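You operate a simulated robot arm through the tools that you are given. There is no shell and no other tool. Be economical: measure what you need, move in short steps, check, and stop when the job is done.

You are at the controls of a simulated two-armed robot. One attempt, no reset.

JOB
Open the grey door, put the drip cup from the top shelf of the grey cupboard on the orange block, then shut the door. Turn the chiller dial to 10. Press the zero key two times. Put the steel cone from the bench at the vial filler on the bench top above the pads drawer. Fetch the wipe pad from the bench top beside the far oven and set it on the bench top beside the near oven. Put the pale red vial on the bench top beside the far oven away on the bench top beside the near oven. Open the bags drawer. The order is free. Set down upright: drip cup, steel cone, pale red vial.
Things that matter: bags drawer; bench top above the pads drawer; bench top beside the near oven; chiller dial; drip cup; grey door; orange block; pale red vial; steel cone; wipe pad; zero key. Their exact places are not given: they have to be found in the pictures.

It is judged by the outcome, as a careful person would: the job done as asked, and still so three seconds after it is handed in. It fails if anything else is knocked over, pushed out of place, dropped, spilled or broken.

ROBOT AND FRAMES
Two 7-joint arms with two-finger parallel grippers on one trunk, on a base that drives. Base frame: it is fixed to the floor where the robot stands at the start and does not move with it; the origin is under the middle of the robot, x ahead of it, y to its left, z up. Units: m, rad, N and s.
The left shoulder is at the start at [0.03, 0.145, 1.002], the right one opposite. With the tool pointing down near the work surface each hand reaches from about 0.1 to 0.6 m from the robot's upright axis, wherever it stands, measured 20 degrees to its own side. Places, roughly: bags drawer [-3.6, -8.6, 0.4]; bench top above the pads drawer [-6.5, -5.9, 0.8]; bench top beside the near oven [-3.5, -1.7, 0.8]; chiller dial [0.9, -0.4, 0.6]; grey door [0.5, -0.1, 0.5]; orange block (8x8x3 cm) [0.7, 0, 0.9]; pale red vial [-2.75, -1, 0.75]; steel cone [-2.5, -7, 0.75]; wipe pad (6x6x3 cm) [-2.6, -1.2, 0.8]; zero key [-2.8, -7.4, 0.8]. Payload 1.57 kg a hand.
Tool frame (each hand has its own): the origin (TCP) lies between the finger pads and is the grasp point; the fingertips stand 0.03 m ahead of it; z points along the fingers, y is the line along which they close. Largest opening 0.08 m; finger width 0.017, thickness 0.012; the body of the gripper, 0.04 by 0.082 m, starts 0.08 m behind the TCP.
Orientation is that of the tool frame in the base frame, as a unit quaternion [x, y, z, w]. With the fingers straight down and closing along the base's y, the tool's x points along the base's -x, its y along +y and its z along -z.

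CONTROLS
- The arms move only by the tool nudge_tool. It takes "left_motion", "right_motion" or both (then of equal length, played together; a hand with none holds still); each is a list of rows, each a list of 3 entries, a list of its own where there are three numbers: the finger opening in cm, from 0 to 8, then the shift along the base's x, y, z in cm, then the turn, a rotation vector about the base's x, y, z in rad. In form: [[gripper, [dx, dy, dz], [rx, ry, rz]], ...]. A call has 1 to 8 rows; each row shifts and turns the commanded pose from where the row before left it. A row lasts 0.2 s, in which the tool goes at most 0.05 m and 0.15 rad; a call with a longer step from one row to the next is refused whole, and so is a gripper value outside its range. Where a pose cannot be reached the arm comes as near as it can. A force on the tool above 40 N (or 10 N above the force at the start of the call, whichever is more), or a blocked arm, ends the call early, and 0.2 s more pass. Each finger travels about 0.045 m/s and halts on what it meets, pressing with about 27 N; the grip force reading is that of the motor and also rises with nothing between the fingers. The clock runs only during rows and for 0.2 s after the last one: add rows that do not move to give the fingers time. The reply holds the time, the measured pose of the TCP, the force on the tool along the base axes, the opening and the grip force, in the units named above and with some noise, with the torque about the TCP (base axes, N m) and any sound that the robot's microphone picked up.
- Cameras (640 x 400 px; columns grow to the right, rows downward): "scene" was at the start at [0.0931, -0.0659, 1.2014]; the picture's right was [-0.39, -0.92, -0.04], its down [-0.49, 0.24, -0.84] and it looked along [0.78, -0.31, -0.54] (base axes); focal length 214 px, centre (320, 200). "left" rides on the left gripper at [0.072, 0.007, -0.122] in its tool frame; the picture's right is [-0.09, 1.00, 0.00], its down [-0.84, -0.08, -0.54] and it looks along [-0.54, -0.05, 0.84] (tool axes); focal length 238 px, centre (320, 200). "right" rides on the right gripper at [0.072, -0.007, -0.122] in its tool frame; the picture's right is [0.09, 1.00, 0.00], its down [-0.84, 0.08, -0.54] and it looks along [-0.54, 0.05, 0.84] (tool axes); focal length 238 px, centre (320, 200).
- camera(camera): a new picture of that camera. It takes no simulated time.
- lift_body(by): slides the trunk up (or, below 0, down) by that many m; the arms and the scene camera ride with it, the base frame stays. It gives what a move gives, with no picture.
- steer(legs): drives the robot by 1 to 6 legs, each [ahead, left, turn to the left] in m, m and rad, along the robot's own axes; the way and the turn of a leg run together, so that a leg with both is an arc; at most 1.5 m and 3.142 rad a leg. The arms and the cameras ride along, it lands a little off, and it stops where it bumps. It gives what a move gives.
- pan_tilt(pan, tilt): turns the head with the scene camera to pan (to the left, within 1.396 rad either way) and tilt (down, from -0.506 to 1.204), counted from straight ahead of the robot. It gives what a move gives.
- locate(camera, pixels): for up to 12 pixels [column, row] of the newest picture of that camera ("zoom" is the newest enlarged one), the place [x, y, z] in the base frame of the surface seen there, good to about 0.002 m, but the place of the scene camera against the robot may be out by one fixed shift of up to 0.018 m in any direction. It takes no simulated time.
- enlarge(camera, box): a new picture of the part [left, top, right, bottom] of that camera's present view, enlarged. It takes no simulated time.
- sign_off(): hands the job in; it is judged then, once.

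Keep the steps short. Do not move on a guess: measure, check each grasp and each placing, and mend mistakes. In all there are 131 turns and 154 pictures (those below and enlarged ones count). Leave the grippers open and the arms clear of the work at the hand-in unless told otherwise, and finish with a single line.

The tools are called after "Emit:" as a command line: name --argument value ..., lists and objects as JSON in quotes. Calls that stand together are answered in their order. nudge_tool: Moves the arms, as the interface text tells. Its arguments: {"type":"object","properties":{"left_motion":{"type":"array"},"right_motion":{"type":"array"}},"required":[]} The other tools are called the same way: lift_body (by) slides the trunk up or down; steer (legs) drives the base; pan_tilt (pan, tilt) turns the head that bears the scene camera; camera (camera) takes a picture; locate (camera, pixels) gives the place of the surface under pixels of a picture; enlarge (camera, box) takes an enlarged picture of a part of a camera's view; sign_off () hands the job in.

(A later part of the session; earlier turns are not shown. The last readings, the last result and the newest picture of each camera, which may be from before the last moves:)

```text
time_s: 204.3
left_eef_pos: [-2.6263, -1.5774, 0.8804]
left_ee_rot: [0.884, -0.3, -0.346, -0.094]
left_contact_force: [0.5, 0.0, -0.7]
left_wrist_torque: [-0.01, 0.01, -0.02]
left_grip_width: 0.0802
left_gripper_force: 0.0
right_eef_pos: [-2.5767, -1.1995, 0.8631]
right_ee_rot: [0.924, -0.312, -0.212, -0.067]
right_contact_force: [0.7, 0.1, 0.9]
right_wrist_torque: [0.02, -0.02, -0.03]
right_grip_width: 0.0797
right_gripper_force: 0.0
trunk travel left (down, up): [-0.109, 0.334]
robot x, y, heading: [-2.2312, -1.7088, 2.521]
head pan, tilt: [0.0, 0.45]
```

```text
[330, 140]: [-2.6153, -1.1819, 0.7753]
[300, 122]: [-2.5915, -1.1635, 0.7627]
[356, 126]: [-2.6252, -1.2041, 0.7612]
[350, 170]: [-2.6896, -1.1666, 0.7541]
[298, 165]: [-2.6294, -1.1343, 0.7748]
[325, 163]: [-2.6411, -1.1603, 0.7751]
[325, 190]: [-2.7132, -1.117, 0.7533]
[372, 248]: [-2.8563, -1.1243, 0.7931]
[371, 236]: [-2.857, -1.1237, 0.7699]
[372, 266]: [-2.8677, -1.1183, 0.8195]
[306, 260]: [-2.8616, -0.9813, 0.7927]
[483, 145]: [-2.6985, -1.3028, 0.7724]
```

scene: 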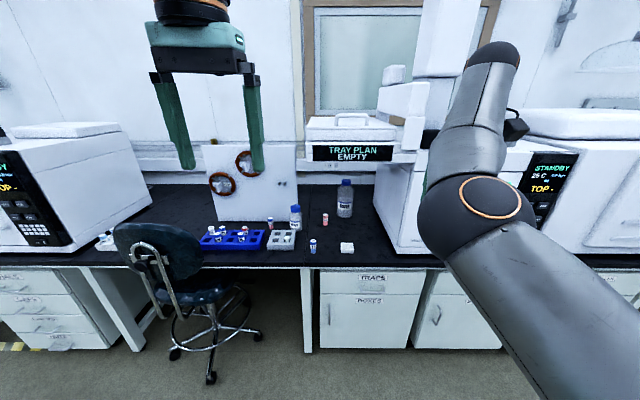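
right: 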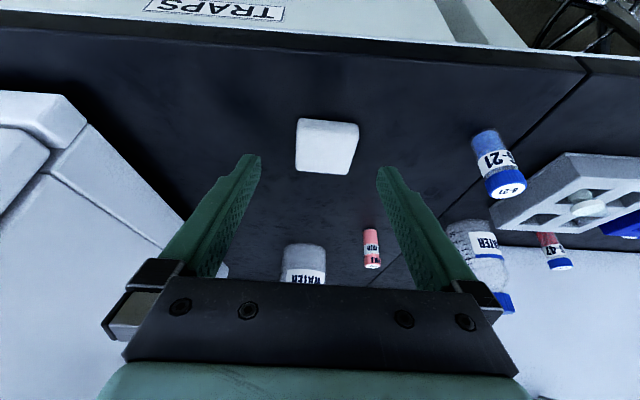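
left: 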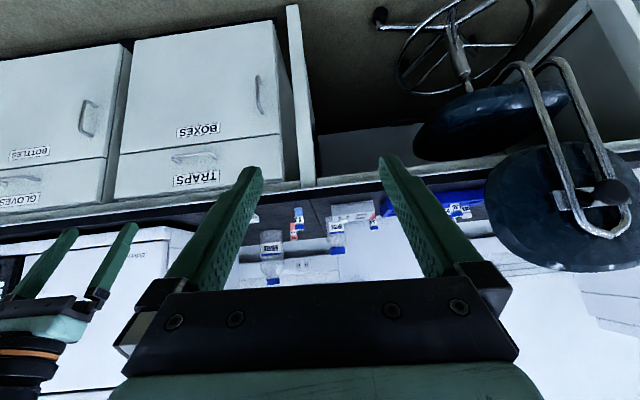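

The bench is at z 0.7535 and the pad top at 0.775, with the pad centre at about (-2.623,-1.172). I lower onto the pad.

Emit:
nudge_tool --right_motion '[[8, [-0.97, 0.54, -1.5], [0, 0, 0]], [8, [-0.97, 0.54, -1.5], [0, 0, 0]], [8, [-0.97, 0.54, -2], [0, 0, 0]], [8, [-0.96, 0.53, -1.7], [0, 0, 0]], [8, [0, 0, -0.8], [0, 0, 0]], [8, [0, 0, 0], [0, 0, 0]]]'

Emit:
camera --camera "right"

```text
time_s: 205.7
left_eef_pos: [-2.6291, -1.5783, 0.8807]
left_ee_rot: [0.884, -0.3, -0.346, -0.094]
left_contact_force: [0.3, -0.7, 0.5]
left_wrist_torque: [-0.04, 0.0, -0.03]
left_grip_width: 0.0803
left_gripper_force: 0.1
right_eef_pos: [-2.6155, -1.1795, 0.7871]
right_ee_rot: [0.924, -0.312, -0.211, -0.066]
right_contact_force: [0.3, -0.4, -0.8]
right_wrist_torque: [0.01, 0.0, 0.02]
right_grip_width: 0.0801
right_gripper_force: 0.0
trunk travel left (down, up): [-0.109, 0.334]
robot x, y, heading: [-2.2304, -1.7103, 2.522]
head pan, tilt: [0.0, 0.45]
```

```text
72 pictures are left
```

right: 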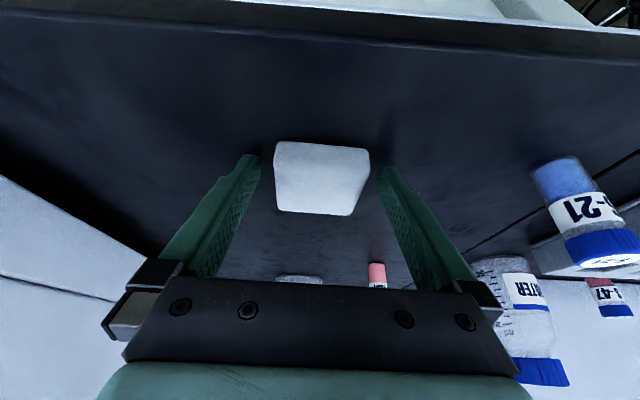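

The pad is between the fingertips. I lower 3 mm, close, and lift a little.

Emit:
nudge_tool --right_motion '[[8, [-0.3, 0.2, -0.3], [0, 0, 0]], [0, [0, 0, 0], [0, 0, 0]], [0, [0, 0, 0], [0, 0, 0]], [0, [0, 0, 0], [0, 0, 0]], [0, [0, 0, 0], [0, 0, 0]], [0, [0, 0, 1.5], [0, 0, 0]], [0, [0, 0, 2.5], [0, 0, 0]], [0, [0, 0, 0], [0, 0, 0]]]'

Emit:
camera --camera "right"

```text
time_s: 207.5
left_eef_pos: [-2.6281, -1.5766, 0.8818]
left_ee_rot: [0.884, -0.299, -0.346, -0.094]
left_contact_force: [0.7, 0.5, -0.4]
left_wrist_torque: [-0.01, -0.01, 0.01]
left_grip_width: 0.08
left_gripper_force: 0.1
right_eef_pos: [-2.6175, -1.1762, 0.8248]
right_ee_rot: [0.924, -0.312, -0.21, -0.067]
right_contact_force: [0.1, -1.3, 0.3]
right_wrist_torque: [0.0, 0.01, 0.04]
right_grip_width: 0.0587
right_gripper_force: 26.5
trunk travel left (down, up): [-0.109, 0.334]
robot x, y, heading: [-2.229, -1.7134, 2.521]
head pan, tilt: [0.0, 0.45]
```

```text
71 pictures are left
```

right: 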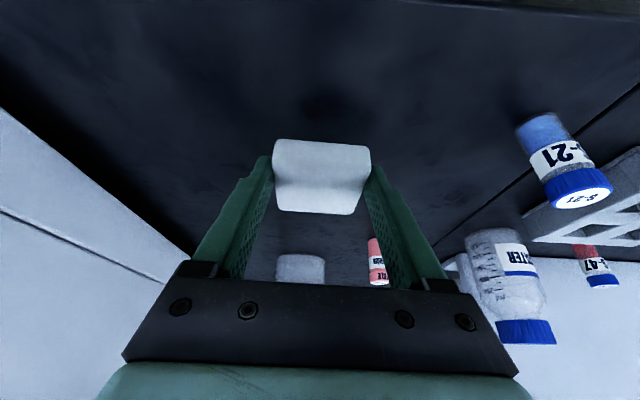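

The pad is held at 5.9 cm. I retract the right hand and then shift the base right 23 cm, so the left hand lines up with the pale red vial.

Emit:
nudge_tool --right_motion '[[0, [2.4, -1.75, 2.0], [0, 0, 0]], [0, [3.2, -2.3, 1.0], [0, 0, 0]], [0, [3.2, -2.3, 0], [0, 0, 0]], [0, [3.2, -2.3, 0], [0, 0, 0]], [0, [3.2, -2.3, 0], [0, 0, 0]], [0, [3.2, -2.3, 0], [0, 0, 0]], [0, [0, 0, 0], [0, 0, 0]]]'

Emit:
steer --legs '[[0, -0.228, 0], [0.14, 0, 0]]'

Emit:
camera --camera "left"

```text
time_s: 209.1
left_eef_pos: [-2.6272, -1.5784, 0.8819]
left_ee_rot: [0.883, -0.3, -0.348, -0.095]
left_contact_force: [0.1, -0.9, -1.1]
left_wrist_torque: [0.04, 0.02, 0.02]
left_grip_width: 0.08
left_gripper_force: 0.0
right_eef_pos: [-2.5117, -1.2076, 0.7826]
right_ee_rot: [0.919, -0.316, -0.221, -0.081]
right_contact_force: [-2.8, 10.6, 24.6]
right_wrist_torque: [0.7, 0.72, -0.24]
right_grip_width: 0.0589
right_gripper_force: 27.2
right hand out of reach, approached as far as the arm can: row 2, 3, 4, 5, 6
trunk travel left (down, up): [-0.109, 0.334]
robot x, y, heading: [-2.2308, -1.7088, 2.518]
head pan, tilt: [0.0, 0.45]
```

```text
time_s: 212.2
left_eef_pos: [-2.5083, -1.3808, 0.883]
left_ee_rot: [0.884, -0.298, -0.347, -0.094]
left_contact_force: [0.2, 0.4, 0.6]
left_wrist_torque: [0.0, -0.03, -0.01]
left_grip_width: 0.0799
left_gripper_force: 0.1
right_eef_pos: [-2.3848, -1.016, 0.7781]
right_ee_rot: [0.924, -0.317, -0.202, -0.072]
right_contact_force: [9.4, -12.6, 12.6]
right_wrist_torque: [-0.47, 0.2, 0.53]
right_grip_width: 0.059
right_gripper_force: 27.1
trunk travel left (down, up): [-0.109, 0.334]
robot x, y, heading: [-2.1119, -1.5153, 2.519]
head pan, tilt: [0.0, 0.45]
stopped in leg 2: the force on the tool passed its limit at 98 N (the readings are from after the stop); the commanded pose is now the measured one
```

```text
70 pictures are left
```

left: 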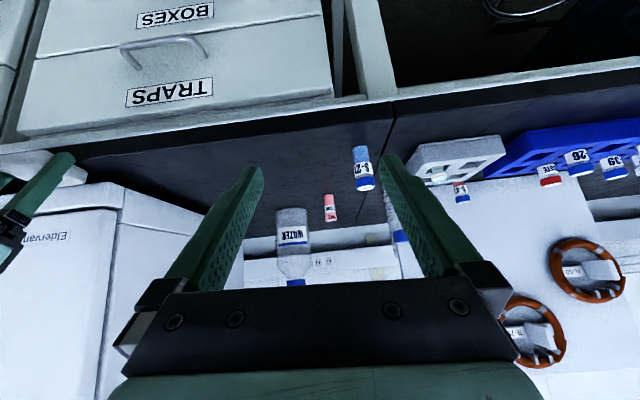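

The right hand sagged and is pressing near the bench edge. I back the base off and check the right hand.

Emit:
steer --legs '[[-0.15, 0, 0]]'

Emit:
camera --camera "right"

Emit:
camera --camera "scene"

```text
time_s: 213.6
left_eef_pos: [-2.3899, -1.4651, 0.8812]
left_ee_rot: [0.885, -0.297, -0.346, -0.093]
left_contact_force: [-0.3, -0.5, 0.5]
left_wrist_torque: [0.03, 0.01, 0.02]
left_grip_width: 0.0801
left_gripper_force: 0.0
right_eef_pos: [-2.2682, -1.1008, 0.7741]
right_ee_rot: [0.924, -0.317, -0.201, -0.071]
right_contact_force: [0.0, 0.3, 0.8]
right_wrist_torque: [-0.02, -0.01, 0.0]
right_grip_width: 0.0585
right_gripper_force: 27.1
trunk travel left (down, up): [-0.109, 0.334]
robot x, y, heading: [-1.9928, -1.5933, 2.515]
head pan, tilt: [0.0, 0.45]
```

```text
69 pictures are left
```

right: 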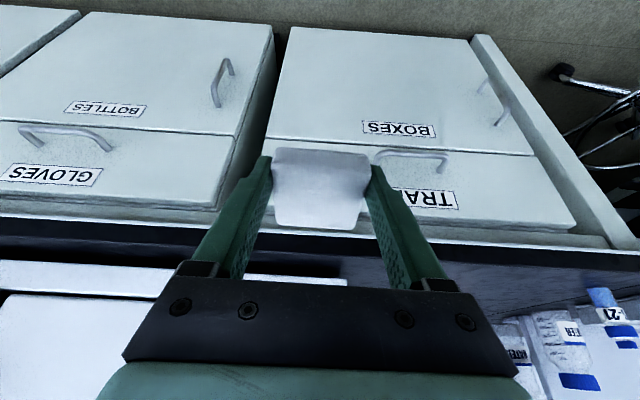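

```text
68 pictures are left
```

scene: 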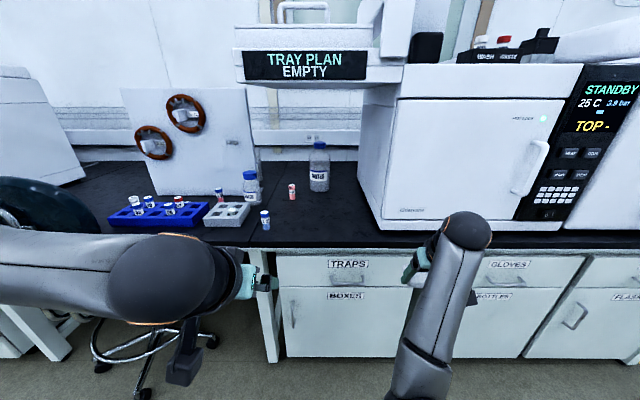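

The pad is still held and nothing else has moved. I raise the right hand and tuck it inward, shift the left hand inward, then approach with the base further left.

Emit:
nudge_tool --right_motion '[[0, [0, 0, 2.5], [0, 0, 0]], [0, [0, 0, 2.5], [0, 0, 0]], [0, [-0.8, -1, 2.5], [0, 0, 0]], [0, [-0.8, -1, 2.5], [0, 0, 0]], [0, [-0.8, -1, 1], [0, 0, 0]]]' --left_motion '[[8, [1.4, 2, 1], [0, 0, 0]], [8, [1.4, 2, 1], [0, 0, 0]], [8, [1.4, 2, 1], [0, 0, 0]], [8, [1.4, 2, 1], [0, 0, 0]], [8, [1.4, 2, 1], [0, 0, 0]]]'

Emit:
steer --legs '[[0, 0.125, 0], [0.26, 0, 0]]'

Emit:
camera --camera "left"

Emit:
camera --camera "right"

```text
time_s: 214.8
left_eef_pos: [-2.3216, -1.3675, 0.9328]
left_ee_rot: [0.885, -0.298, -0.346, -0.093]
left_contact_force: [0.3, -0.6, -0.3]
left_wrist_torque: [-0.02, 0.01, 0.03]
left_grip_width: 0.0802
left_gripper_force: 0.0
right_eef_pos: [-2.3266, -1.0836, 0.854]
right_ee_rot: [0.924, -0.317, -0.201, -0.072]
right_contact_force: [-0.1, -0.6, -0.9]
right_wrist_torque: [-0.06, -0.01, -0.02]
right_grip_width: 0.0585
right_gripper_force: 27.6
right hand out of reach, approached as far as the arm can: row 1, 2, 3, 4, 5
trunk travel left (down, up): [-0.109, 0.334]
robot x, y, heading: [-1.9894, -1.6009, 2.521]
head pan, tilt: [0.0, 0.45]
```

```text
time_s: 217.9
left_eef_pos: [-2.6013, -1.3209, 0.9332]
left_ee_rot: [0.884, -0.299, -0.347, -0.093]
left_contact_force: [-0.7, 0.4, -0.7]
left_wrist_torque: [0.01, 0.03, 0.04]
left_grip_width: 0.0801
left_gripper_force: 0.0
right_eef_pos: [-2.6078, -1.0338, 0.8559]
right_ee_rot: [0.924, -0.317, -0.201, -0.072]
right_contact_force: [0.4, 0.5, 0.9]
right_wrist_torque: [-0.02, 0.0, 0.01]
right_grip_width: 0.0587
right_gripper_force: 27.3
trunk travel left (down, up): [-0.109, 0.334]
robot x, y, heading: [-2.273, -1.5513, 2.523]
head pan, tilt: [0.0, 0.45]
```

```text
67 pictures are left
```

left: 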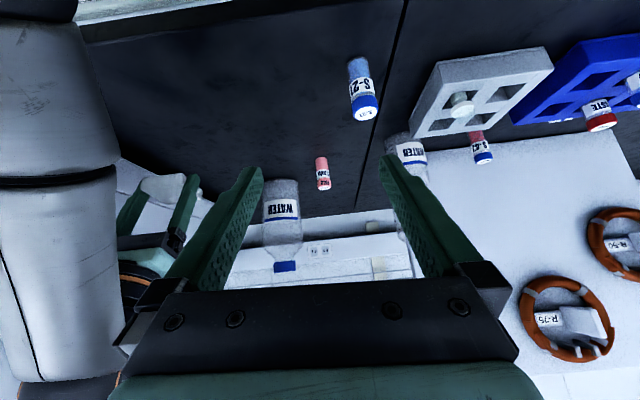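

```text
66 pictures are left
```

right: 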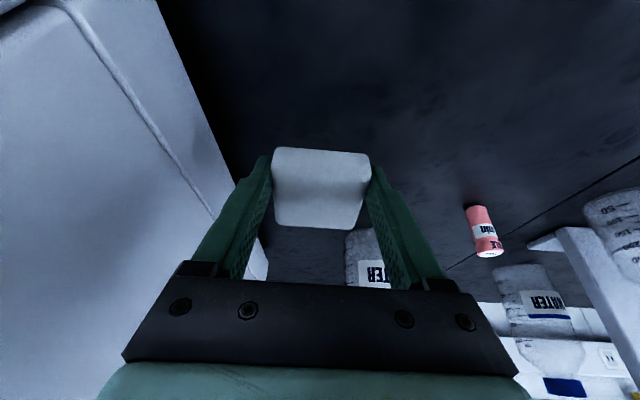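

The left hand is lined up in s with the vial. I reach forward at height.

Emit:
nudge_tool --left_motion '[[8, [-3.8, 2.8, 0], [0, 0, 0]], [8, [-3.8, 2.8, 0], [0, 0, 0]], [8, [-3.8, 2.8, 0], [0, 0, 0]], [8, [-3.8, 2.8, 0], [0, 0, 0]], [8, [-3.8, 2.8, 0], [0, 0, 0]], [8, [0, 0, 0], [0, 0, 0]]]'

Emit:
camera --camera "left"

```text
time_s: 219.3
left_eef_pos: [-2.7907, -1.1769, 0.9307]
left_ee_rot: [0.884, -0.3, -0.347, -0.094]
left_contact_force: [0.0, 0.9, -0.8]
left_wrist_torque: [0.01, 0.03, 0.0]
left_grip_width: 0.08
left_gripper_force: 0.0
right_eef_pos: [-2.6074, -1.0349, 0.8537]
right_ee_rot: [0.924, -0.318, -0.201, -0.073]
right_contact_force: [0.2, 0.4, -0.9]
right_wrist_torque: [0.0, 0.01, -0.02]
right_grip_width: 0.0584
right_gripper_force: 27.4
trunk travel left (down, up): [-0.109, 0.334]
robot x, y, heading: [-2.2737, -1.5483, 2.522]
head pan, tilt: [0.0, 0.45]
```

```text
65 pictures are left
```

left: 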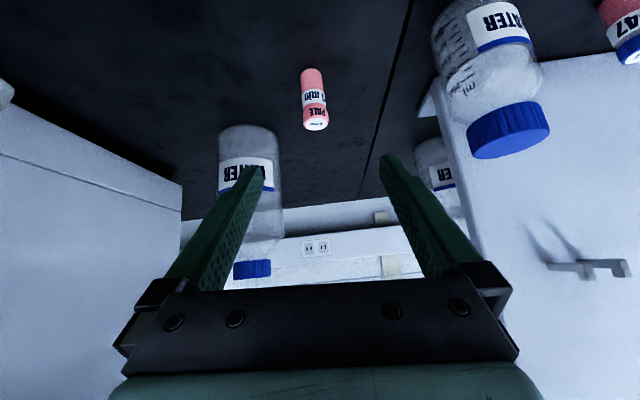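

Emit:
locate --camera "left" --pixels '[[312, 78], [314, 97], [316, 118], [316, 126], [250, 190], [484, 60], [300, 60]]'

```text
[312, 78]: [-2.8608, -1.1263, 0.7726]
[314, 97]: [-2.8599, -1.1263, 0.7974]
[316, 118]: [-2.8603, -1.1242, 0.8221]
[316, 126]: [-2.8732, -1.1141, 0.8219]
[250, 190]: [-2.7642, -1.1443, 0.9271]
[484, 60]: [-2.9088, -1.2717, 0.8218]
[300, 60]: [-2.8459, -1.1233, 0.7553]
```

The vial's centre is (-2.868,-1.119) and its top is at z 0.822. I move over it and descend.

Emit:
nudge_tool --left_motion '[[8, [-3.9, 2.9, -0.5], [0, 0, 0]], [8, [-3.8, 2.9, -0.5], [0, 0, 0]], [8, [0, 0, -3.5], [0, 0, 0]], [8, [0, 0, -3.5], [0, 0, 0]], [8, [0, 0, -3.0], [0, 0, 0]], [8, [0, 0, -3.0], [0, 0, 0]], [8, [0, 0, 0], [0, 0, 0]]]'

Emit:
camera --camera "left"

```text
time_s: 220.9
left_eef_pos: [-2.8452, -1.141, 0.7908]
left_ee_rot: [0.885, -0.299, -0.346, -0.093]
left_contact_force: [0.6, 0.0, -0.4]
left_wrist_torque: [0.01, 0.01, 0.0]
left_grip_width: 0.08
left_gripper_force: 0.0
left hand out of reach, approached as far as the arm can: row 2
right_eef_pos: [-2.6071, -1.0346, 0.8546]
right_ee_rot: [0.923, -0.318, -0.202, -0.073]
right_contact_force: [-0.3, 0.1, -0.2]
right_wrist_torque: [0.0, -0.04, -0.02]
right_grip_width: 0.0585
right_gripper_force: 26.9
trunk travel left (down, up): [-0.109, 0.334]
robot x, y, heading: [-2.2712, -1.548, 2.518]
head pan, tilt: [0.0, 0.45]
```

```text
64 pictures are left
```

left: 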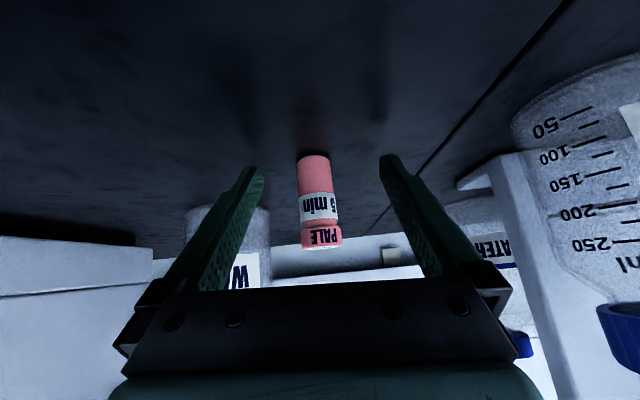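

The vial is 3 cm ahead, at the edge of the arm's reach. I drive the base forward 2 cm, then close.

Emit:
steer --legs '[[0.022, 0, 0]]'

Emit:
nudge_tool --left_motion '[[8, [0, 0, 0], [0, 0, 0]], [0, [0, 0, 0], [0, 0, 0]], [0, [0, 0, 0], [0, 0, 0]], [0, [0, 0, 0], [0, 0, 0]], [0, [0, 0, 0], [0, 0, 0]], [0, [0, 0, 0], [0, 0, 0]], [0, [0, 0, 1], [0, 0, 0]], [0, [0, 0, 1], [0, 0, 0]]]'

Emit:
camera --camera "left"

```text
time_s: 221.8
left_eef_pos: [-2.8639, -1.1286, 0.7914]
left_ee_rot: [0.884, -0.299, -0.346, -0.094]
left_contact_force: [-0.1, -0.6, 0.7]
left_wrist_torque: [0.0, 0.0, 0.01]
left_grip_width: 0.0801
left_gripper_force: 0.1
right_eef_pos: [-2.6252, -1.0226, 0.8546]
right_ee_rot: [0.923, -0.318, -0.202, -0.072]
right_contact_force: [0.1, 0.4, -0.2]
right_wrist_torque: [0.01, -0.03, 0.02]
right_grip_width: 0.0588
right_gripper_force: 26.3
trunk travel left (down, up): [-0.109, 0.334]
robot x, y, heading: [-2.2905, -1.5374, 2.517]
head pan, tilt: [0.0, 0.45]
```

```text
time_s: 223.6
left_eef_pos: [-2.8625, -1.1304, 0.8101]
left_ee_rot: [0.885, -0.298, -0.346, -0.093]
left_contact_force: [-0.2, 0.3, -0.2]
left_wrist_torque: [-0.01, 0.02, -0.02]
left_grip_width: 0.0242
left_gripper_force: 27.6
right_eef_pos: [-2.6244, -1.0226, 0.8539]
right_ee_rot: [0.924, -0.318, -0.202, -0.073]
right_contact_force: [0.4, 0.9, 0.2]
right_wrist_torque: [-0.05, -0.01, 0.0]
right_grip_width: 0.0586
right_gripper_force: 27.2
trunk travel left (down, up): [-0.109, 0.334]
robot x, y, heading: [-2.2935, -1.536, 2.52]
head pan, tilt: [0.0, 0.45]
```

```text
63 pictures are left
```

left: 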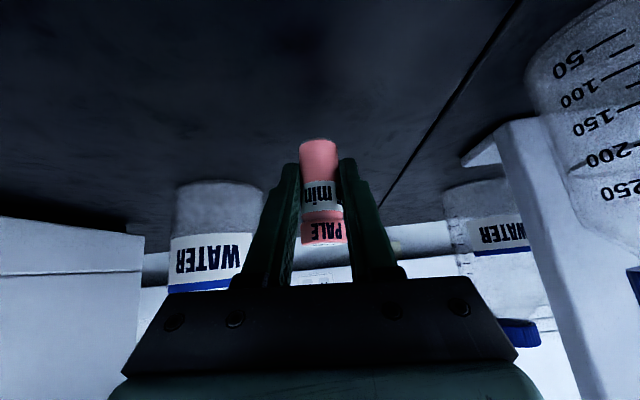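

The vial is held at 2.4 cm. I raise it, back out from under the autosampler, raise the trunk, and drive left to view the bench beside the near oven.

Emit:
nudge_tool --left_motion '[[0, [0, 0, 3], [0, 0, 0]], [0, [0, 0, 3], [0, 0, 0]], [0, [0, 0, 3], [0, 0, 0]], [0, [0, 0, 2.5], [0, 0, 0]], [0, [0, 0, 0], [0, 0, 0]]]'

Emit:
steer --legs '[[-0.5, 0, 0]]'

Emit:
lift_body --by 0.22

Emit:
steer --legs '[[0, 0.85, 0]]'

Emit:
pan_tilt --pan 0.1 --tilt 0.6

Emit:
camera --camera "scene"

Emit:
camera --camera "left"

```text
time_s: 224.8
left_eef_pos: [-2.8618, -1.1287, 0.926]
left_ee_rot: [0.884, -0.299, -0.346, -0.094]
left_contact_force: [0.4, 0.5, -0.4]
left_wrist_torque: [-0.02, 0.01, -0.02]
left_grip_width: 0.0242
left_gripper_force: 26.3
right_eef_pos: [-2.6254, -1.0215, 0.8533]
right_ee_rot: [0.924, -0.318, -0.201, -0.073]
right_contact_force: [0.6, 0.3, -0.7]
right_wrist_torque: [-0.02, 0.01, -0.03]
right_grip_width: 0.0586
right_gripper_force: 27.1
trunk travel left (down, up): [-0.109, 0.334]
robot x, y, heading: [-2.2956, -1.536, 2.517]
head pan, tilt: [0.0, 0.45]
```

```text
time_s: 227.7
left_eef_pos: [-2.4656, -1.4163, 0.9256]
left_ee_rot: [0.885, -0.298, -0.346, -0.093]
left_contact_force: [1.3, -0.1, -0.2]
left_wrist_torque: [0.02, 0.01, 0.01]
left_grip_width: 0.0242
left_gripper_force: 27.7
right_eef_pos: [-2.2284, -1.3096, 0.8535]
right_ee_rot: [0.924, -0.317, -0.201, -0.071]
right_contact_force: [0.7, 0.1, -0.3]
right_wrist_torque: [-0.05, 0.0, 0.01]
right_grip_width: 0.0586
right_gripper_force: 26.8
trunk travel left (down, up): [-0.109, 0.334]
robot x, y, heading: [-1.894, -1.8251, 2.522]
head pan, tilt: [0.0, 0.45]
```

```text
time_s: 230.0
left_eef_pos: [-2.4661, -1.417, 1.1451]
left_ee_rot: [0.885, -0.298, -0.345, -0.093]
left_contact_force: [-1.0, 0.1, -0.4]
left_wrist_torque: [0.03, 0.02, -0.03]
left_grip_width: 0.0241
left_gripper_force: 27.4
right_eef_pos: [-2.2293, -1.309, 1.0727]
right_ee_rot: [0.924, -0.317, -0.202, -0.072]
right_contact_force: [0.3, 0.3, -0.4]
right_wrist_torque: [0.01, 0.01, 0.05]
right_grip_width: 0.0587
right_gripper_force: 27.2
trunk travel left (down, up): [-0.329, 0.114]
robot x, y, heading: [-1.8915, -1.8231, 2.521]
head pan, tilt: [0.0, 0.45]
```

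```text
time_s: 237.9
left_eef_pos: [-2.9661, -2.1236, 1.1471]
left_ee_rot: [0.886, -0.295, -0.346, -0.091]
left_contact_force: [0.2, 0.8, -0.8]
left_wrist_torque: [-0.02, -0.04, -0.02]
left_grip_width: 0.0242
left_gripper_force: 26.7
right_eef_pos: [-2.7309, -2.0135, 1.0749]
right_ee_rot: [0.925, -0.313, -0.202, -0.071]
right_contact_force: [-0.2, -0.1, 0.3]
right_wrist_torque: [0.01, 0.02, -0.02]
right_grip_width: 0.0584
right_gripper_force: 27.0
trunk travel left (down, up): [-0.329, 0.114]
robot x, y, heading: [-2.3916, -2.5289, 2.527]
head pan, tilt: [0.0, 0.45]
```

```text
time_s: 238.6
left_eef_pos: [-2.9673, -2.1235, 1.1453]
left_ee_rot: [0.886, -0.295, -0.346, -0.092]
left_contact_force: [0.5, 0.3, 0.0]
left_wrist_torque: [-0.04, 0.01, 0.0]
left_grip_width: 0.0247
left_gripper_force: 27.0
right_eef_pos: [-2.7326, -2.0141, 1.0736]
right_ee_rot: [0.925, -0.314, -0.202, -0.071]
right_contact_force: [0.8, -0.5, 0.1]
right_wrist_torque: [0.0, -0.01, -0.01]
right_grip_width: 0.0585
right_gripper_force: 26.8
trunk travel left (down, up): [-0.329, 0.114]
robot x, y, heading: [-2.3898, -2.5261, 2.525]
head pan, tilt: [0.099, 0.6]
```

```text
62 pictures are left
```

scene: 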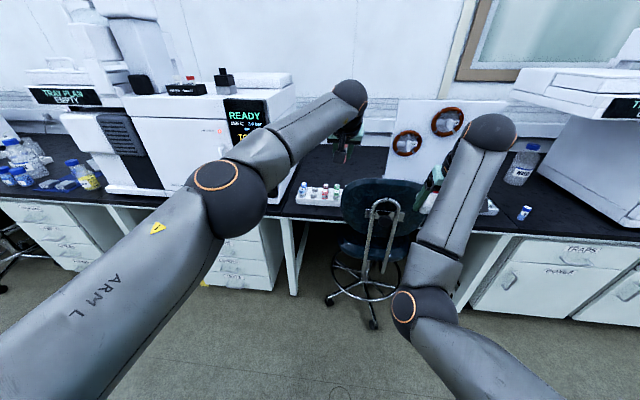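

```text
61 pictures are left
```

left: 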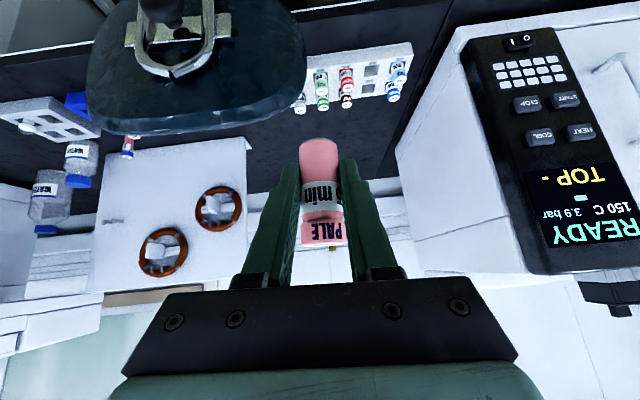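

The left wrist view shows the white vial tray, the chair back to its right, and free bench behind. I measure these.

Emit:
locate --camera "left" --pixels '[[305, 100], [410, 50], [400, 90], [300, 95], [270, 160], [280, 145], [350, 130], [380, 150], [245, 140], [100, 120], [300, 60], [440, 20]]'

Emit:
enlarge --camera "scene" --box '[270, 120, 450, 240]'

Emit:
locate --camera "scene" --pixels '[[312, 170], [325, 160], [300, 195], [338, 197], [345, 190], [400, 190], [380, 178], [318, 210], [375, 325], [330, 300], [400, 270], [380, 165]]'

```text
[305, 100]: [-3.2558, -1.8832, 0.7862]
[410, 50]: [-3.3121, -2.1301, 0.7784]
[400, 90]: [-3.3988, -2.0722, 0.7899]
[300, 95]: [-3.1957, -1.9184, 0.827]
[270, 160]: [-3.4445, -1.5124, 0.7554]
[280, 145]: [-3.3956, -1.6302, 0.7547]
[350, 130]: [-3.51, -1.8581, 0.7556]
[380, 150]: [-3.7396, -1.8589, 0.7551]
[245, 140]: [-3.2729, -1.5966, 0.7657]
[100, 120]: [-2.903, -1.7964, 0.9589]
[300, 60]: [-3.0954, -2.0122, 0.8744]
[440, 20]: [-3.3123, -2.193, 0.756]
```

```text
3.33 times, centred on (360, 180) of scene
```

zoom: 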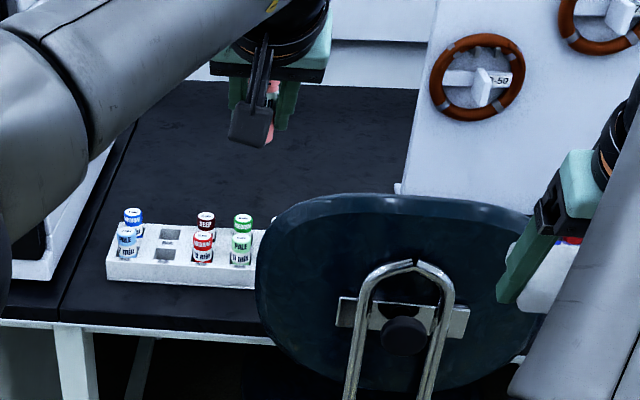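

```text
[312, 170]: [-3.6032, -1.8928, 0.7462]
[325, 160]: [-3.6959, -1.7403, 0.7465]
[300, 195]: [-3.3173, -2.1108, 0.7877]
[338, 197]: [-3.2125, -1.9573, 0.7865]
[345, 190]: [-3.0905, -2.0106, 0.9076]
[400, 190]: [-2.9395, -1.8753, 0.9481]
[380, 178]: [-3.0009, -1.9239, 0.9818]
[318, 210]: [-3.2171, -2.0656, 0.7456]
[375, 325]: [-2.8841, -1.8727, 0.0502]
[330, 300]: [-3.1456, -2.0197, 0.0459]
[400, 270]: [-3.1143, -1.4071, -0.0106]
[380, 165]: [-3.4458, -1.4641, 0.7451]
```

The free area lies behind the tray, at s 0.75–1.2 and depth over 0.2. I check how high the right elbow and forearm are relative to the chair back, whose top is about z 0.98.

Emit:
locate --camera "scene" --pixels '[[405, 308], [430, 290], [450, 250], [490, 130], [465, 200], [400, 330], [250, 190], [350, 95], [430, 330], [470, 270]]'

```text
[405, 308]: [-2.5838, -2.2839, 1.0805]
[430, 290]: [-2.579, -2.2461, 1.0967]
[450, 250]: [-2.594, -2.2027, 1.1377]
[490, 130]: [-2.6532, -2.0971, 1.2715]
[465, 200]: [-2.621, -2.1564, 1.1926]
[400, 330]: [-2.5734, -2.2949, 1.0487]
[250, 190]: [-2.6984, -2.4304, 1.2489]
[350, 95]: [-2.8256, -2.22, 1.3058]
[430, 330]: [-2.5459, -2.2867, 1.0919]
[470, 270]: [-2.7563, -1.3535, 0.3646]
```

The left hand is already placed so that driving to s 1.10, depth -0.33 puts the vial over the free bench behind the tray. I go there.

Emit:
steer --legs '[[0, 0.14, -0.01], [0.56, 0, 0]]'

Emit:
camera --camera "left"

Emit:
camera --camera "scene"

```text
time_s: 243.4
left_eef_pos: [-3.5064, -1.8961, 1.147]
left_ee_rot: [0.883, -0.301, -0.347, -0.094]
left_contact_force: [0.5, -0.8, -0.6]
left_wrist_torque: [0.04, -0.02, -0.02]
left_grip_width: 0.0243
left_gripper_force: 26.9
right_eef_pos: [-3.2685, -1.7888, 1.076]
right_ee_rot: [0.923, -0.318, -0.202, -0.072]
right_contact_force: [0.2, -0.5, 0.4]
right_wrist_torque: [0.01, 0.0, -0.03]
right_grip_width: 0.0586
right_gripper_force: 26.8
trunk travel left (down, up): [-0.329, 0.114]
robot x, y, heading: [-2.9357, -2.3035, 2.516]
head pan, tilt: [0.099, 0.6]
```

```text
59 pictures are left
```

left: 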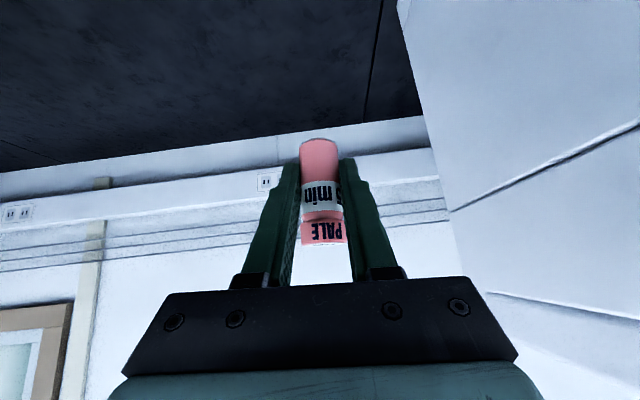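

```text
58 pictures are left
```

scene: 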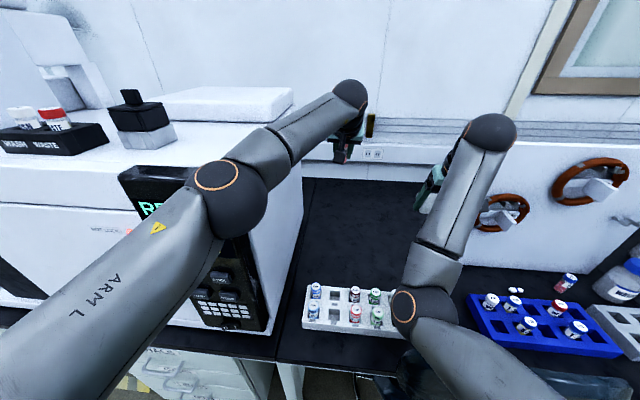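

The position is good, with the vial over free bench at s 1.11, depth 0.37. I lower the left arm.

Emit:
nudge_tool --left_motion '[[0, [0, 0, -4.2], [0, 0, 0]], [0, [0, 0, -4.2], [0, 0, 0]], [0, [0, 0, -4.2], [0, 0, 0]], [0, [0, 0, -4.2], [0, 0, 0]], [0, [0, 0, -4.2], [0, 0, 0]], [0, [0, 0, -4.2], [0, 0, 0]], [0, [0, 0, -4.2], [0, 0, 0]], [0, [0, 0, -3.2], [0, 0, 0]]]'

Emit:
camera --camera "left"

```text
time_s: 245.2
left_eef_pos: [-3.5088, -1.909, 0.8255]
left_ee_rot: [0.884, -0.299, -0.347, -0.093]
left_contact_force: [-1.1, 0.2, -1.5]
left_wrist_torque: [0.03, -0.04, 0.0]
left_grip_width: 0.0245
left_gripper_force: 26.9
left hand out of reach, approached as far as the arm can: row 8
right_eef_pos: [-3.2713, -1.7897, 1.0746]
right_ee_rot: [0.923, -0.319, -0.202, -0.072]
right_contact_force: [-1.4, -0.8, -0.1]
right_wrist_torque: [0.0, -0.07, -0.02]
right_grip_width: 0.0586
right_gripper_force: 26.9
trunk travel left (down, up): [-0.329, 0.114]
robot x, y, heading: [-2.9403, -2.3071, 2.516]
head pan, tilt: [0.099, 0.6]
```

```text
57 pictures are left
```

left: 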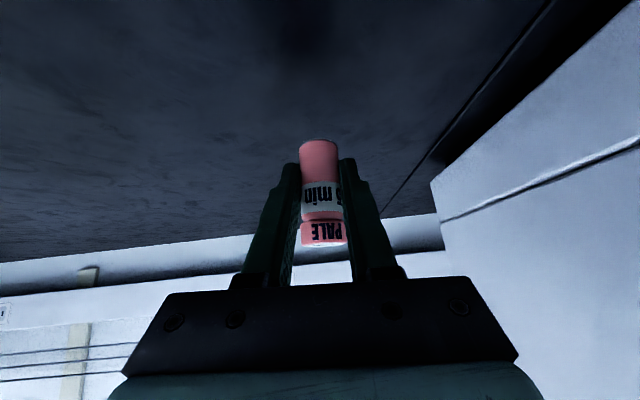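

The arm is at its limit, 3.4 cm above the bench. I lower the trunk for the rest.

Emit:
lift_body --by -0.03

Emit:
nudge_tool --left_motion '[[0, [0, 0, -0.2], [0, 0, 0]], [0, [0, 0, -0.2], [0, 0, 0]], [0, [0, 0, -0.2], [0, 0, 0]], [0, [0, 0, 0], [0, 0, 0]]]'

Emit:
enlarge --camera "left" --box '[220, 80, 420, 260]'

Emit:
locate --camera "left" --pixels '[[318, 145], [318, 130], [322, 175], [322, 242], [322, 215]]'

```text
time_s: 245.9
left_eef_pos: [-3.5068, -1.9095, 0.796]
left_ee_rot: [0.884, -0.3, -0.346, -0.094]
left_contact_force: [0.8, 0.6, -0.5]
left_wrist_torque: [0.03, -0.05, -0.02]
left_grip_width: 0.0242
left_gripper_force: 27.0
right_eef_pos: [-3.2703, -1.7894, 1.0443]
right_ee_rot: [0.924, -0.319, -0.201, -0.072]
right_contact_force: [-0.3, -0.5, 0.1]
right_wrist_torque: [0.01, 0.01, 0.01]
right_grip_width: 0.0587
right_gripper_force: 27.2
trunk travel left (down, up): [-0.299, 0.144]
robot x, y, heading: [-2.9399, -2.3033, 2.514]
head pan, tilt: [0.099, 0.6]
```

```text
time_s: 246.9
left_eef_pos: [-3.507, -1.9087, 0.7898]
left_ee_rot: [0.884, -0.299, -0.347, -0.094]
left_contact_force: [-1.3, -1.0, 1.3]
left_wrist_torque: [0.04, 0.05, 0.0]
left_grip_width: 0.0247
left_gripper_force: 26.9
right_eef_pos: [-3.2709, -1.7904, 1.0445]
right_ee_rot: [0.923, -0.319, -0.202, -0.073]
right_contact_force: [-0.7, 0.1, 0.5]
right_wrist_torque: [0.03, 0.0, 0.05]
right_grip_width: 0.0588
right_gripper_force: 26.6
trunk travel left (down, up): [-0.299, 0.144]
robot x, y, heading: [-2.9354, -2.3032, 2.518]
head pan, tilt: [0.099, 0.6]
```

```text
2.22 times, centred on (320, 170) of left
```

zoom: 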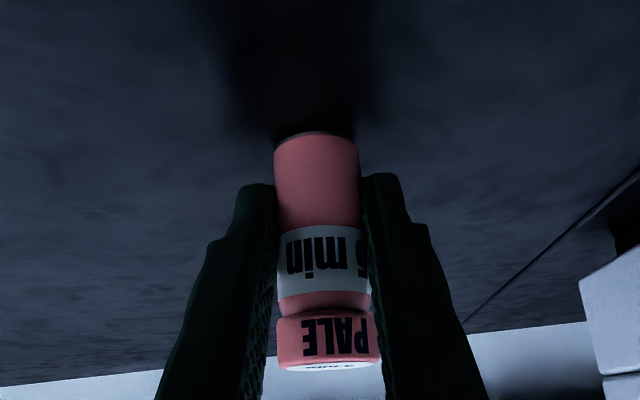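

```text
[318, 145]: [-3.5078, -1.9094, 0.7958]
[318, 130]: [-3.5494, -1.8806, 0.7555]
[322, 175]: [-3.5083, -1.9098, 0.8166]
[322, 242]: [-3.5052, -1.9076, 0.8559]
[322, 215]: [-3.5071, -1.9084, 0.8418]
```

Emit:
nudge_tool --left_motion '[[0, [0, 0, -0.2], [0, 0, 0]], [0, [0, 0, -0.2], [0, 0, 0]], [0, [0, 0, 0], [0, 0, 0]]]'

Emit:
enlarge --camera "left" --box '[220, 80, 420, 260]'

Emit:
locate --camera "zoom" --pixels '[[318, 145], [318, 200], [318, 110]]'

```text
time_s: 247.7
left_eef_pos: [-3.5062, -1.9088, 0.7901]
left_ee_rot: [0.883, -0.3, -0.348, -0.094]
left_contact_force: [-2.0, 3.0, 9.1]
left_wrist_torque: [0.24, 0.08, 0.03]
left_grip_width: 0.0245
left_gripper_force: 26.9
right_eef_pos: [-3.2706, -1.7905, 1.045]
right_ee_rot: [0.923, -0.32, -0.201, -0.072]
right_contact_force: [0.6, 0.3, 0.0]
right_wrist_torque: [-0.02, 0.0, 0.01]
right_grip_width: 0.0587
right_gripper_force: 27.2
trunk travel left (down, up): [-0.299, 0.144]
robot x, y, heading: [-2.9352, -2.3014, 2.519]
head pan, tilt: [0.099, 0.6]
```

```text
2.22 times, centred on (320, 170) of left
```

zoom: 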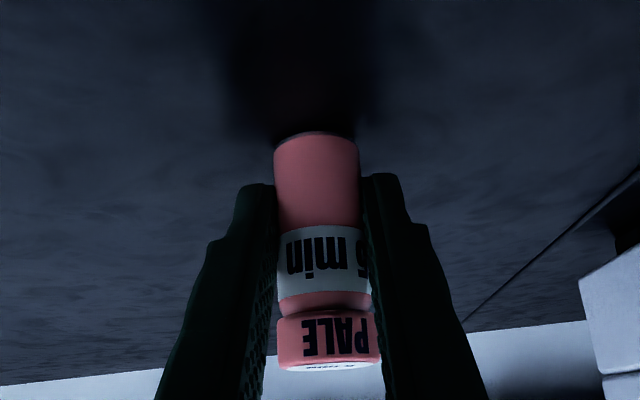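

```text
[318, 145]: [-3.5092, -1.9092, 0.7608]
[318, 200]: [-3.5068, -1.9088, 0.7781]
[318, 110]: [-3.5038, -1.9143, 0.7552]
```

Contact, with 9 N. I release and lift straight up.

Emit:
nudge_tool --left_motion '[[5, [0, 0, 0.2], [0, 0, 0]], [6, [0, 0, 0], [0, 0, 0]], [6, [0, 0, 0], [0, 0, 0]], [6, [0, 0, 2], [0, 0, 0]], [6, [0, 0, 4], [0, 0, 0]], [6, [0, 0, 4.5], [0, 0, 0]], [6, [0, 0, 4.5], [0, 0, 0]], [6, [0, 0, 4.5], [0, 0, 0]]]'

Emit:
camera --camera "left"

Emit:
camera --camera "right"

```text
time_s: 249.2
left_eef_pos: [-3.393, -1.9065, 0.7928]
left_ee_rot: [0.896, -0.351, -0.257, -0.084]
left_contact_force: [-0.7, 0.4, 0.1]
left_wrist_torque: [0.02, -0.06, -0.03]
left_grip_width: 0.0602
left_gripper_force: 0.1
right_eef_pos: [-3.2521, -1.7878, 1.0512]
right_ee_rot: [0.921, -0.321, -0.209, -0.071]
right_contact_force: [0.4, 0.4, -0.9]
right_wrist_torque: [-0.09, 0.07, 0.06]
right_grip_width: 0.0583
right_gripper_force: 27.3
trunk travel left (down, up): [-0.299, 0.144]
robot x, y, heading: [-2.9349, -2.3029, 2.513]
head pan, tilt: [0.099, 0.6]
stopped in row 7 (left hand): the arm was blocked; the commanded pose is now the measured one
```

```text
54 pictures are left
```

left: 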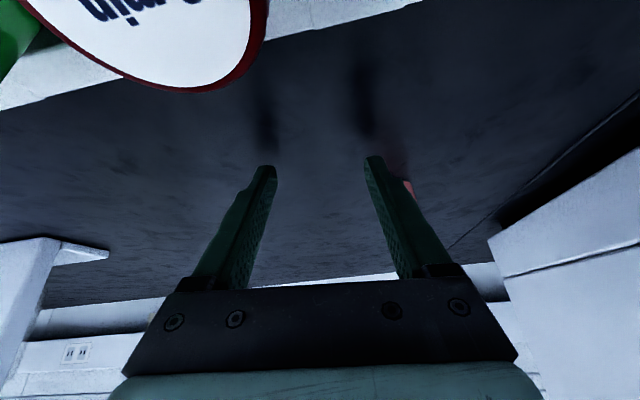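

```text
53 pictures are left
```

right: 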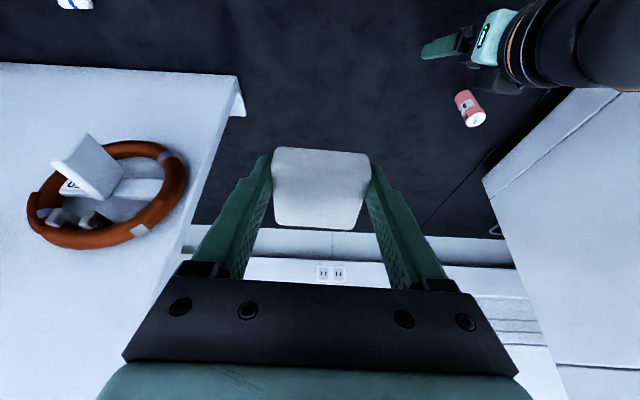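

The left hand swung back instead of rising. The vial appears upright at (470,108) in the right view. I look at the scene before moving anything.

Emit:
camera --camera "scene"

Emit:
locate --camera "right" --pixels '[[462, 97], [475, 121], [468, 108], [440, 100], [455, 110]]'

Emit:
enlarge --camera "scene" --box '[280, 160, 460, 360]'

```text
52 pictures are left
```

scene: 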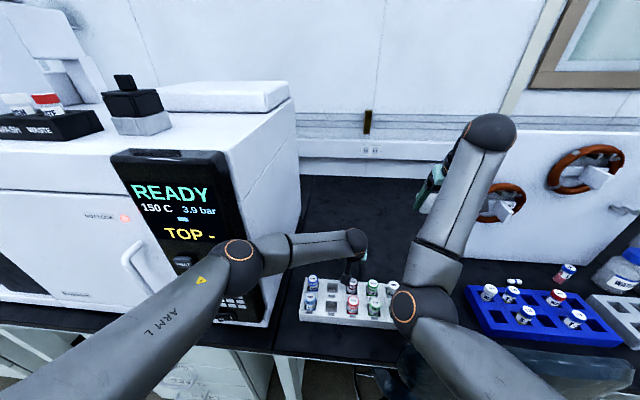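

```text
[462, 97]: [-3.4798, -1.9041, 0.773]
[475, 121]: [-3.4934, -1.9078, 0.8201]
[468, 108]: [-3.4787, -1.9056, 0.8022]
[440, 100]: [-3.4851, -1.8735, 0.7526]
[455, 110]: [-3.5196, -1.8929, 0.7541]
```

```text
2.00 times, centred on (370, 260) of scene
```

zoom: 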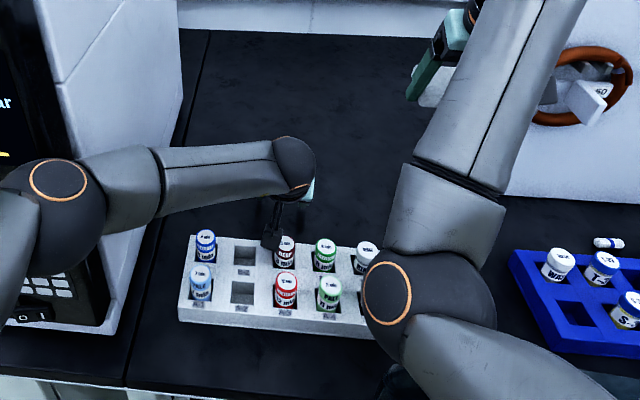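

All tray vials and the pale vial stand upright. I raise everything straight up with the trunk.

Emit:
lift_body --by 0.14

Emit:
camera --camera "scene"

Emit:
camera --camera "left"

```text
time_s: 250.9
left_eef_pos: [-3.3908, -1.9097, 0.9211]
left_ee_rot: [0.898, -0.352, -0.251, -0.083]
left_contact_force: [0.3, 0.2, -0.5]
left_wrist_torque: [-0.03, -0.02, -0.02]
left_grip_width: 0.0599
left_gripper_force: 0.1
right_eef_pos: [-3.2537, -1.7874, 1.1892]
right_ee_rot: [0.922, -0.32, -0.208, -0.069]
right_contact_force: [0.3, 1.1, 0.6]
right_wrist_torque: [0.01, 0.03, -0.02]
right_grip_width: 0.0587
right_gripper_force: 27.3
trunk travel left (down, up): [-0.439, 0.004]
robot x, y, heading: [-2.9327, -2.3042, 2.518]
head pan, tilt: [0.099, 0.6]
```

```text
50 pictures are left
```

scene: 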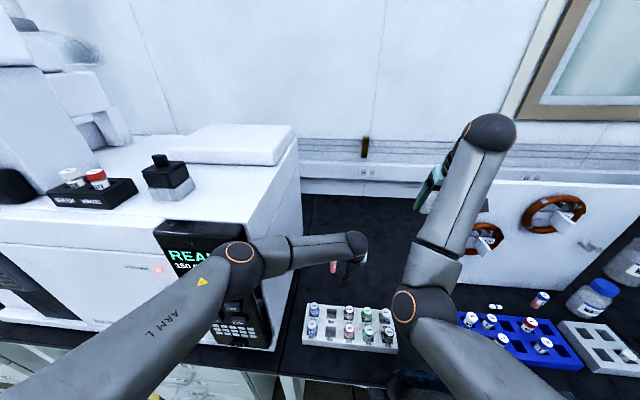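

```text
49 pictures are left
```

left: 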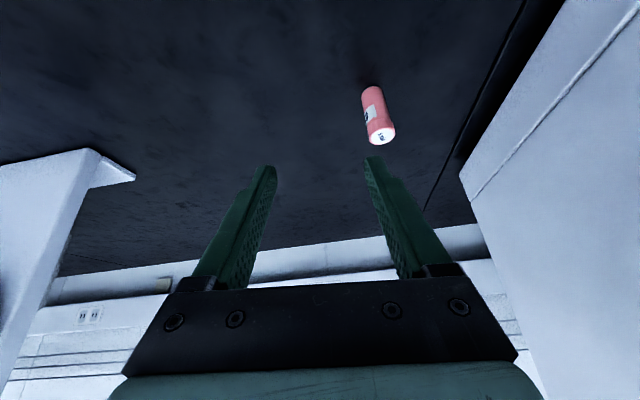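

The pale red vial stands well. Now I lower the pad with the right hand onto the free bench at s 0.87, depth 0.26.

Emit:
nudge_tool --right_motion '[[0, [-1.2, 0.9, -3.5], [0, 0, 0]], [0, [-1.2, 0.9, -3.5], [0, 0, 0]], [0, [0, 0, -4.5], [0, 0, 0]], [0, [0, 0, -4.5], [0, 0, 0]], [0, [0, 0, -4.5], [0, 0, 0]], [0, [0, 0, -4.5], [0, 0, 0]], [0, [0, 0, -4.5], [0, 0, 0]], [0, [0, 0, -3.5], [0, 0, 0]]]'

Emit:
camera --camera "right"

```text
time_s: 252.9
left_eef_pos: [-3.3864, -1.9078, 0.9226]
left_ee_rot: [0.897, -0.354, -0.249, -0.086]
left_contact_force: [0.1, -0.3, 0.1]
left_wrist_torque: [0.05, -0.03, 0.02]
left_grip_width: 0.06
left_gripper_force: 0.1
right_eef_pos: [-3.307, -1.739, 0.9166]
right_ee_rot: [0.909, -0.322, -0.25, -0.092]
right_contact_force: [0.3, -0.6, -0.5]
right_wrist_torque: [-0.01, -0.01, 0.0]
right_grip_width: 0.0585
right_gripper_force: 26.9
trunk travel left (down, up): [-0.439, 0.004]
robot x, y, heading: [-2.932, -2.3025, 2.511]
head pan, tilt: [0.099, 0.6]
stopped in row 8 (right hand): the arm was blocked; the commanded pose is now the measured one
```

```text
48 pictures are left
```

right: 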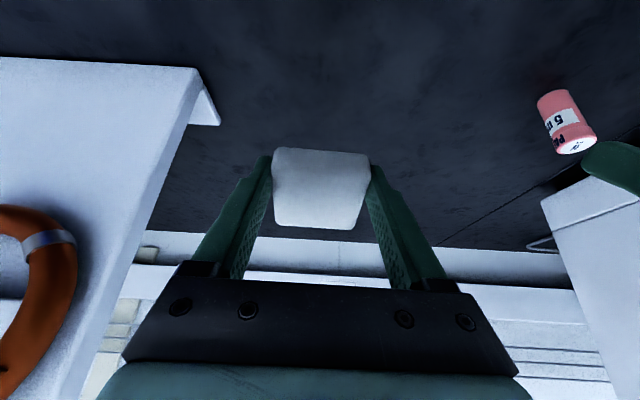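

Emit:
camera --camera "scene"

Emit:
locate --camera "scene" --pixels '[[405, 305], [400, 330], [440, 260], [470, 190], [420, 340], [490, 140]]'

```text
47 pictures are left
```

scene: 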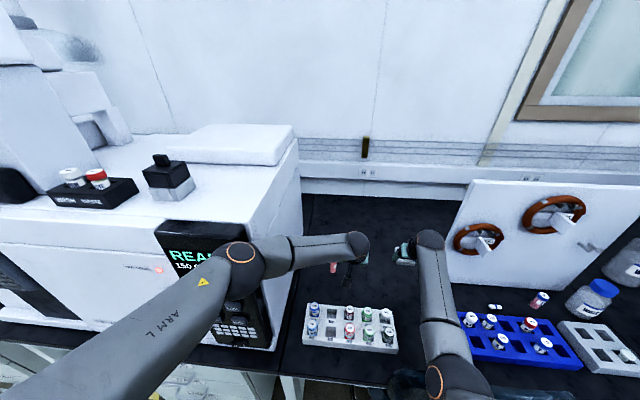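

```text
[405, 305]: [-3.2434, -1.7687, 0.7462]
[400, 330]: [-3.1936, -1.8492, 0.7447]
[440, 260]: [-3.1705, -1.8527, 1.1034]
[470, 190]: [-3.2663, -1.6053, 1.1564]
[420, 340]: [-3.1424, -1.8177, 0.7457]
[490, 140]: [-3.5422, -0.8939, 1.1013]
```

The right elbow rests on the chair back. I raise the right hand, pull the left arm up and back, then shift the robot 12 cm left so the elbow clears the chair.

Emit:
nudge_tool --right_motion '[[0, [0, 0, 4], [0, 0, 0]], [0, [0, 0, 4.5], [0, 0, 0]], [0, [0, 0, 4.5], [0, 0, 0]], [0, [0, 0, 4.5], [0, 0, 0]], [0, [0, 0, 4.5], [0, 0, 0]], [0, [0, 0, 4.5], [0, 0, 0]], [0, [0, 0, 0], [0, 0, 0]]]' --left_motion '[[6, [0.5, -0.4, 3], [0, 0, 0]], [6, [1.5, -1.1, 3.5], [0, 0, 0]], [6, [2, -1.5, 3.5], [0, 0, 0]], [6, [2.4, -1.8, 3], [0, 0, 0]], [6, [2.4, -1.8, 3], [0, 0, 0]], [6, [2.4, -1.8, 3], [0, 0, 0]], [6, [0, 0, 0], [0, 0, 0]]]'

Emit:
steer --legs '[[-0.25, 0, 0], [0, 0.12, 0], [0.25, 0, 0]]'

Emit:
camera --camera "scene"

```text
time_s: 253.7
left_eef_pos: [-3.2499, -1.9555, 0.9404]
left_ee_rot: [0.9, -0.398, -0.164, -0.072]
left_contact_force: [-0.2, -0.4, -0.6]
left_wrist_torque: [-0.01, -0.06, 0.01]
left_grip_width: 0.0597
left_gripper_force: 0.0
right_eef_pos: [-3.2921, -1.7416, 1.0485]
right_ee_rot: [0.907, -0.322, -0.255, -0.089]
right_contact_force: [0.4, 1.3, -0.4]
right_wrist_torque: [-0.08, 0.04, 0.03]
right_grip_width: 0.0586
right_gripper_force: 27.2
trunk travel left (down, up): [-0.439, 0.004]
robot x, y, heading: [-2.9317, -2.3063, 2.511]
head pan, tilt: [0.099, 0.6]
stopped in row 4 (left hand): the arm was blocked; the commanded pose is now the measured one
```

```text
time_s: 258.1
left_eef_pos: [-3.2814, -2.0917, 0.9237]
left_ee_rot: [0.896, -0.416, -0.138, -0.075]
left_contact_force: [0.8, -0.2, -0.4]
left_wrist_torque: [-0.02, -0.04, 0.01]
left_grip_width: 0.0599
left_gripper_force: 0.2
right_eef_pos: [-3.3552, -1.8682, 1.0479]
right_ee_rot: [0.91, -0.315, -0.252, -0.093]
right_contact_force: [0.3, 1.0, -0.4]
right_wrist_torque: [0.02, 0.01, 0.0]
right_grip_width: 0.0586
right_gripper_force: 27.2
trunk travel left (down, up): [-0.439, 0.004]
robot x, y, heading: [-2.9746, -2.4197, 2.527]
head pan, tilt: [0.099, 0.6]
stopped in leg 3: the robot was blocked; the commanded pose is now the measured one
```

```text
46 pictures are left
```

scene: 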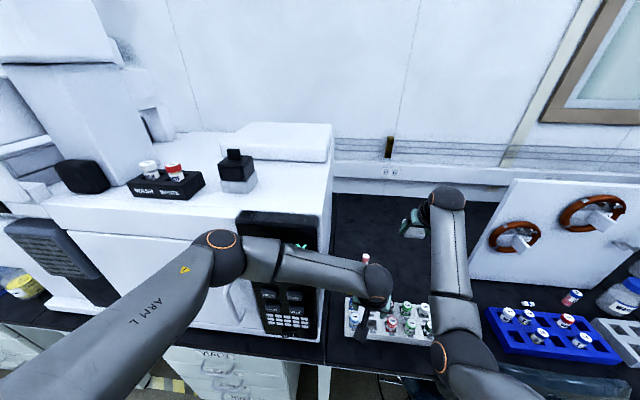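

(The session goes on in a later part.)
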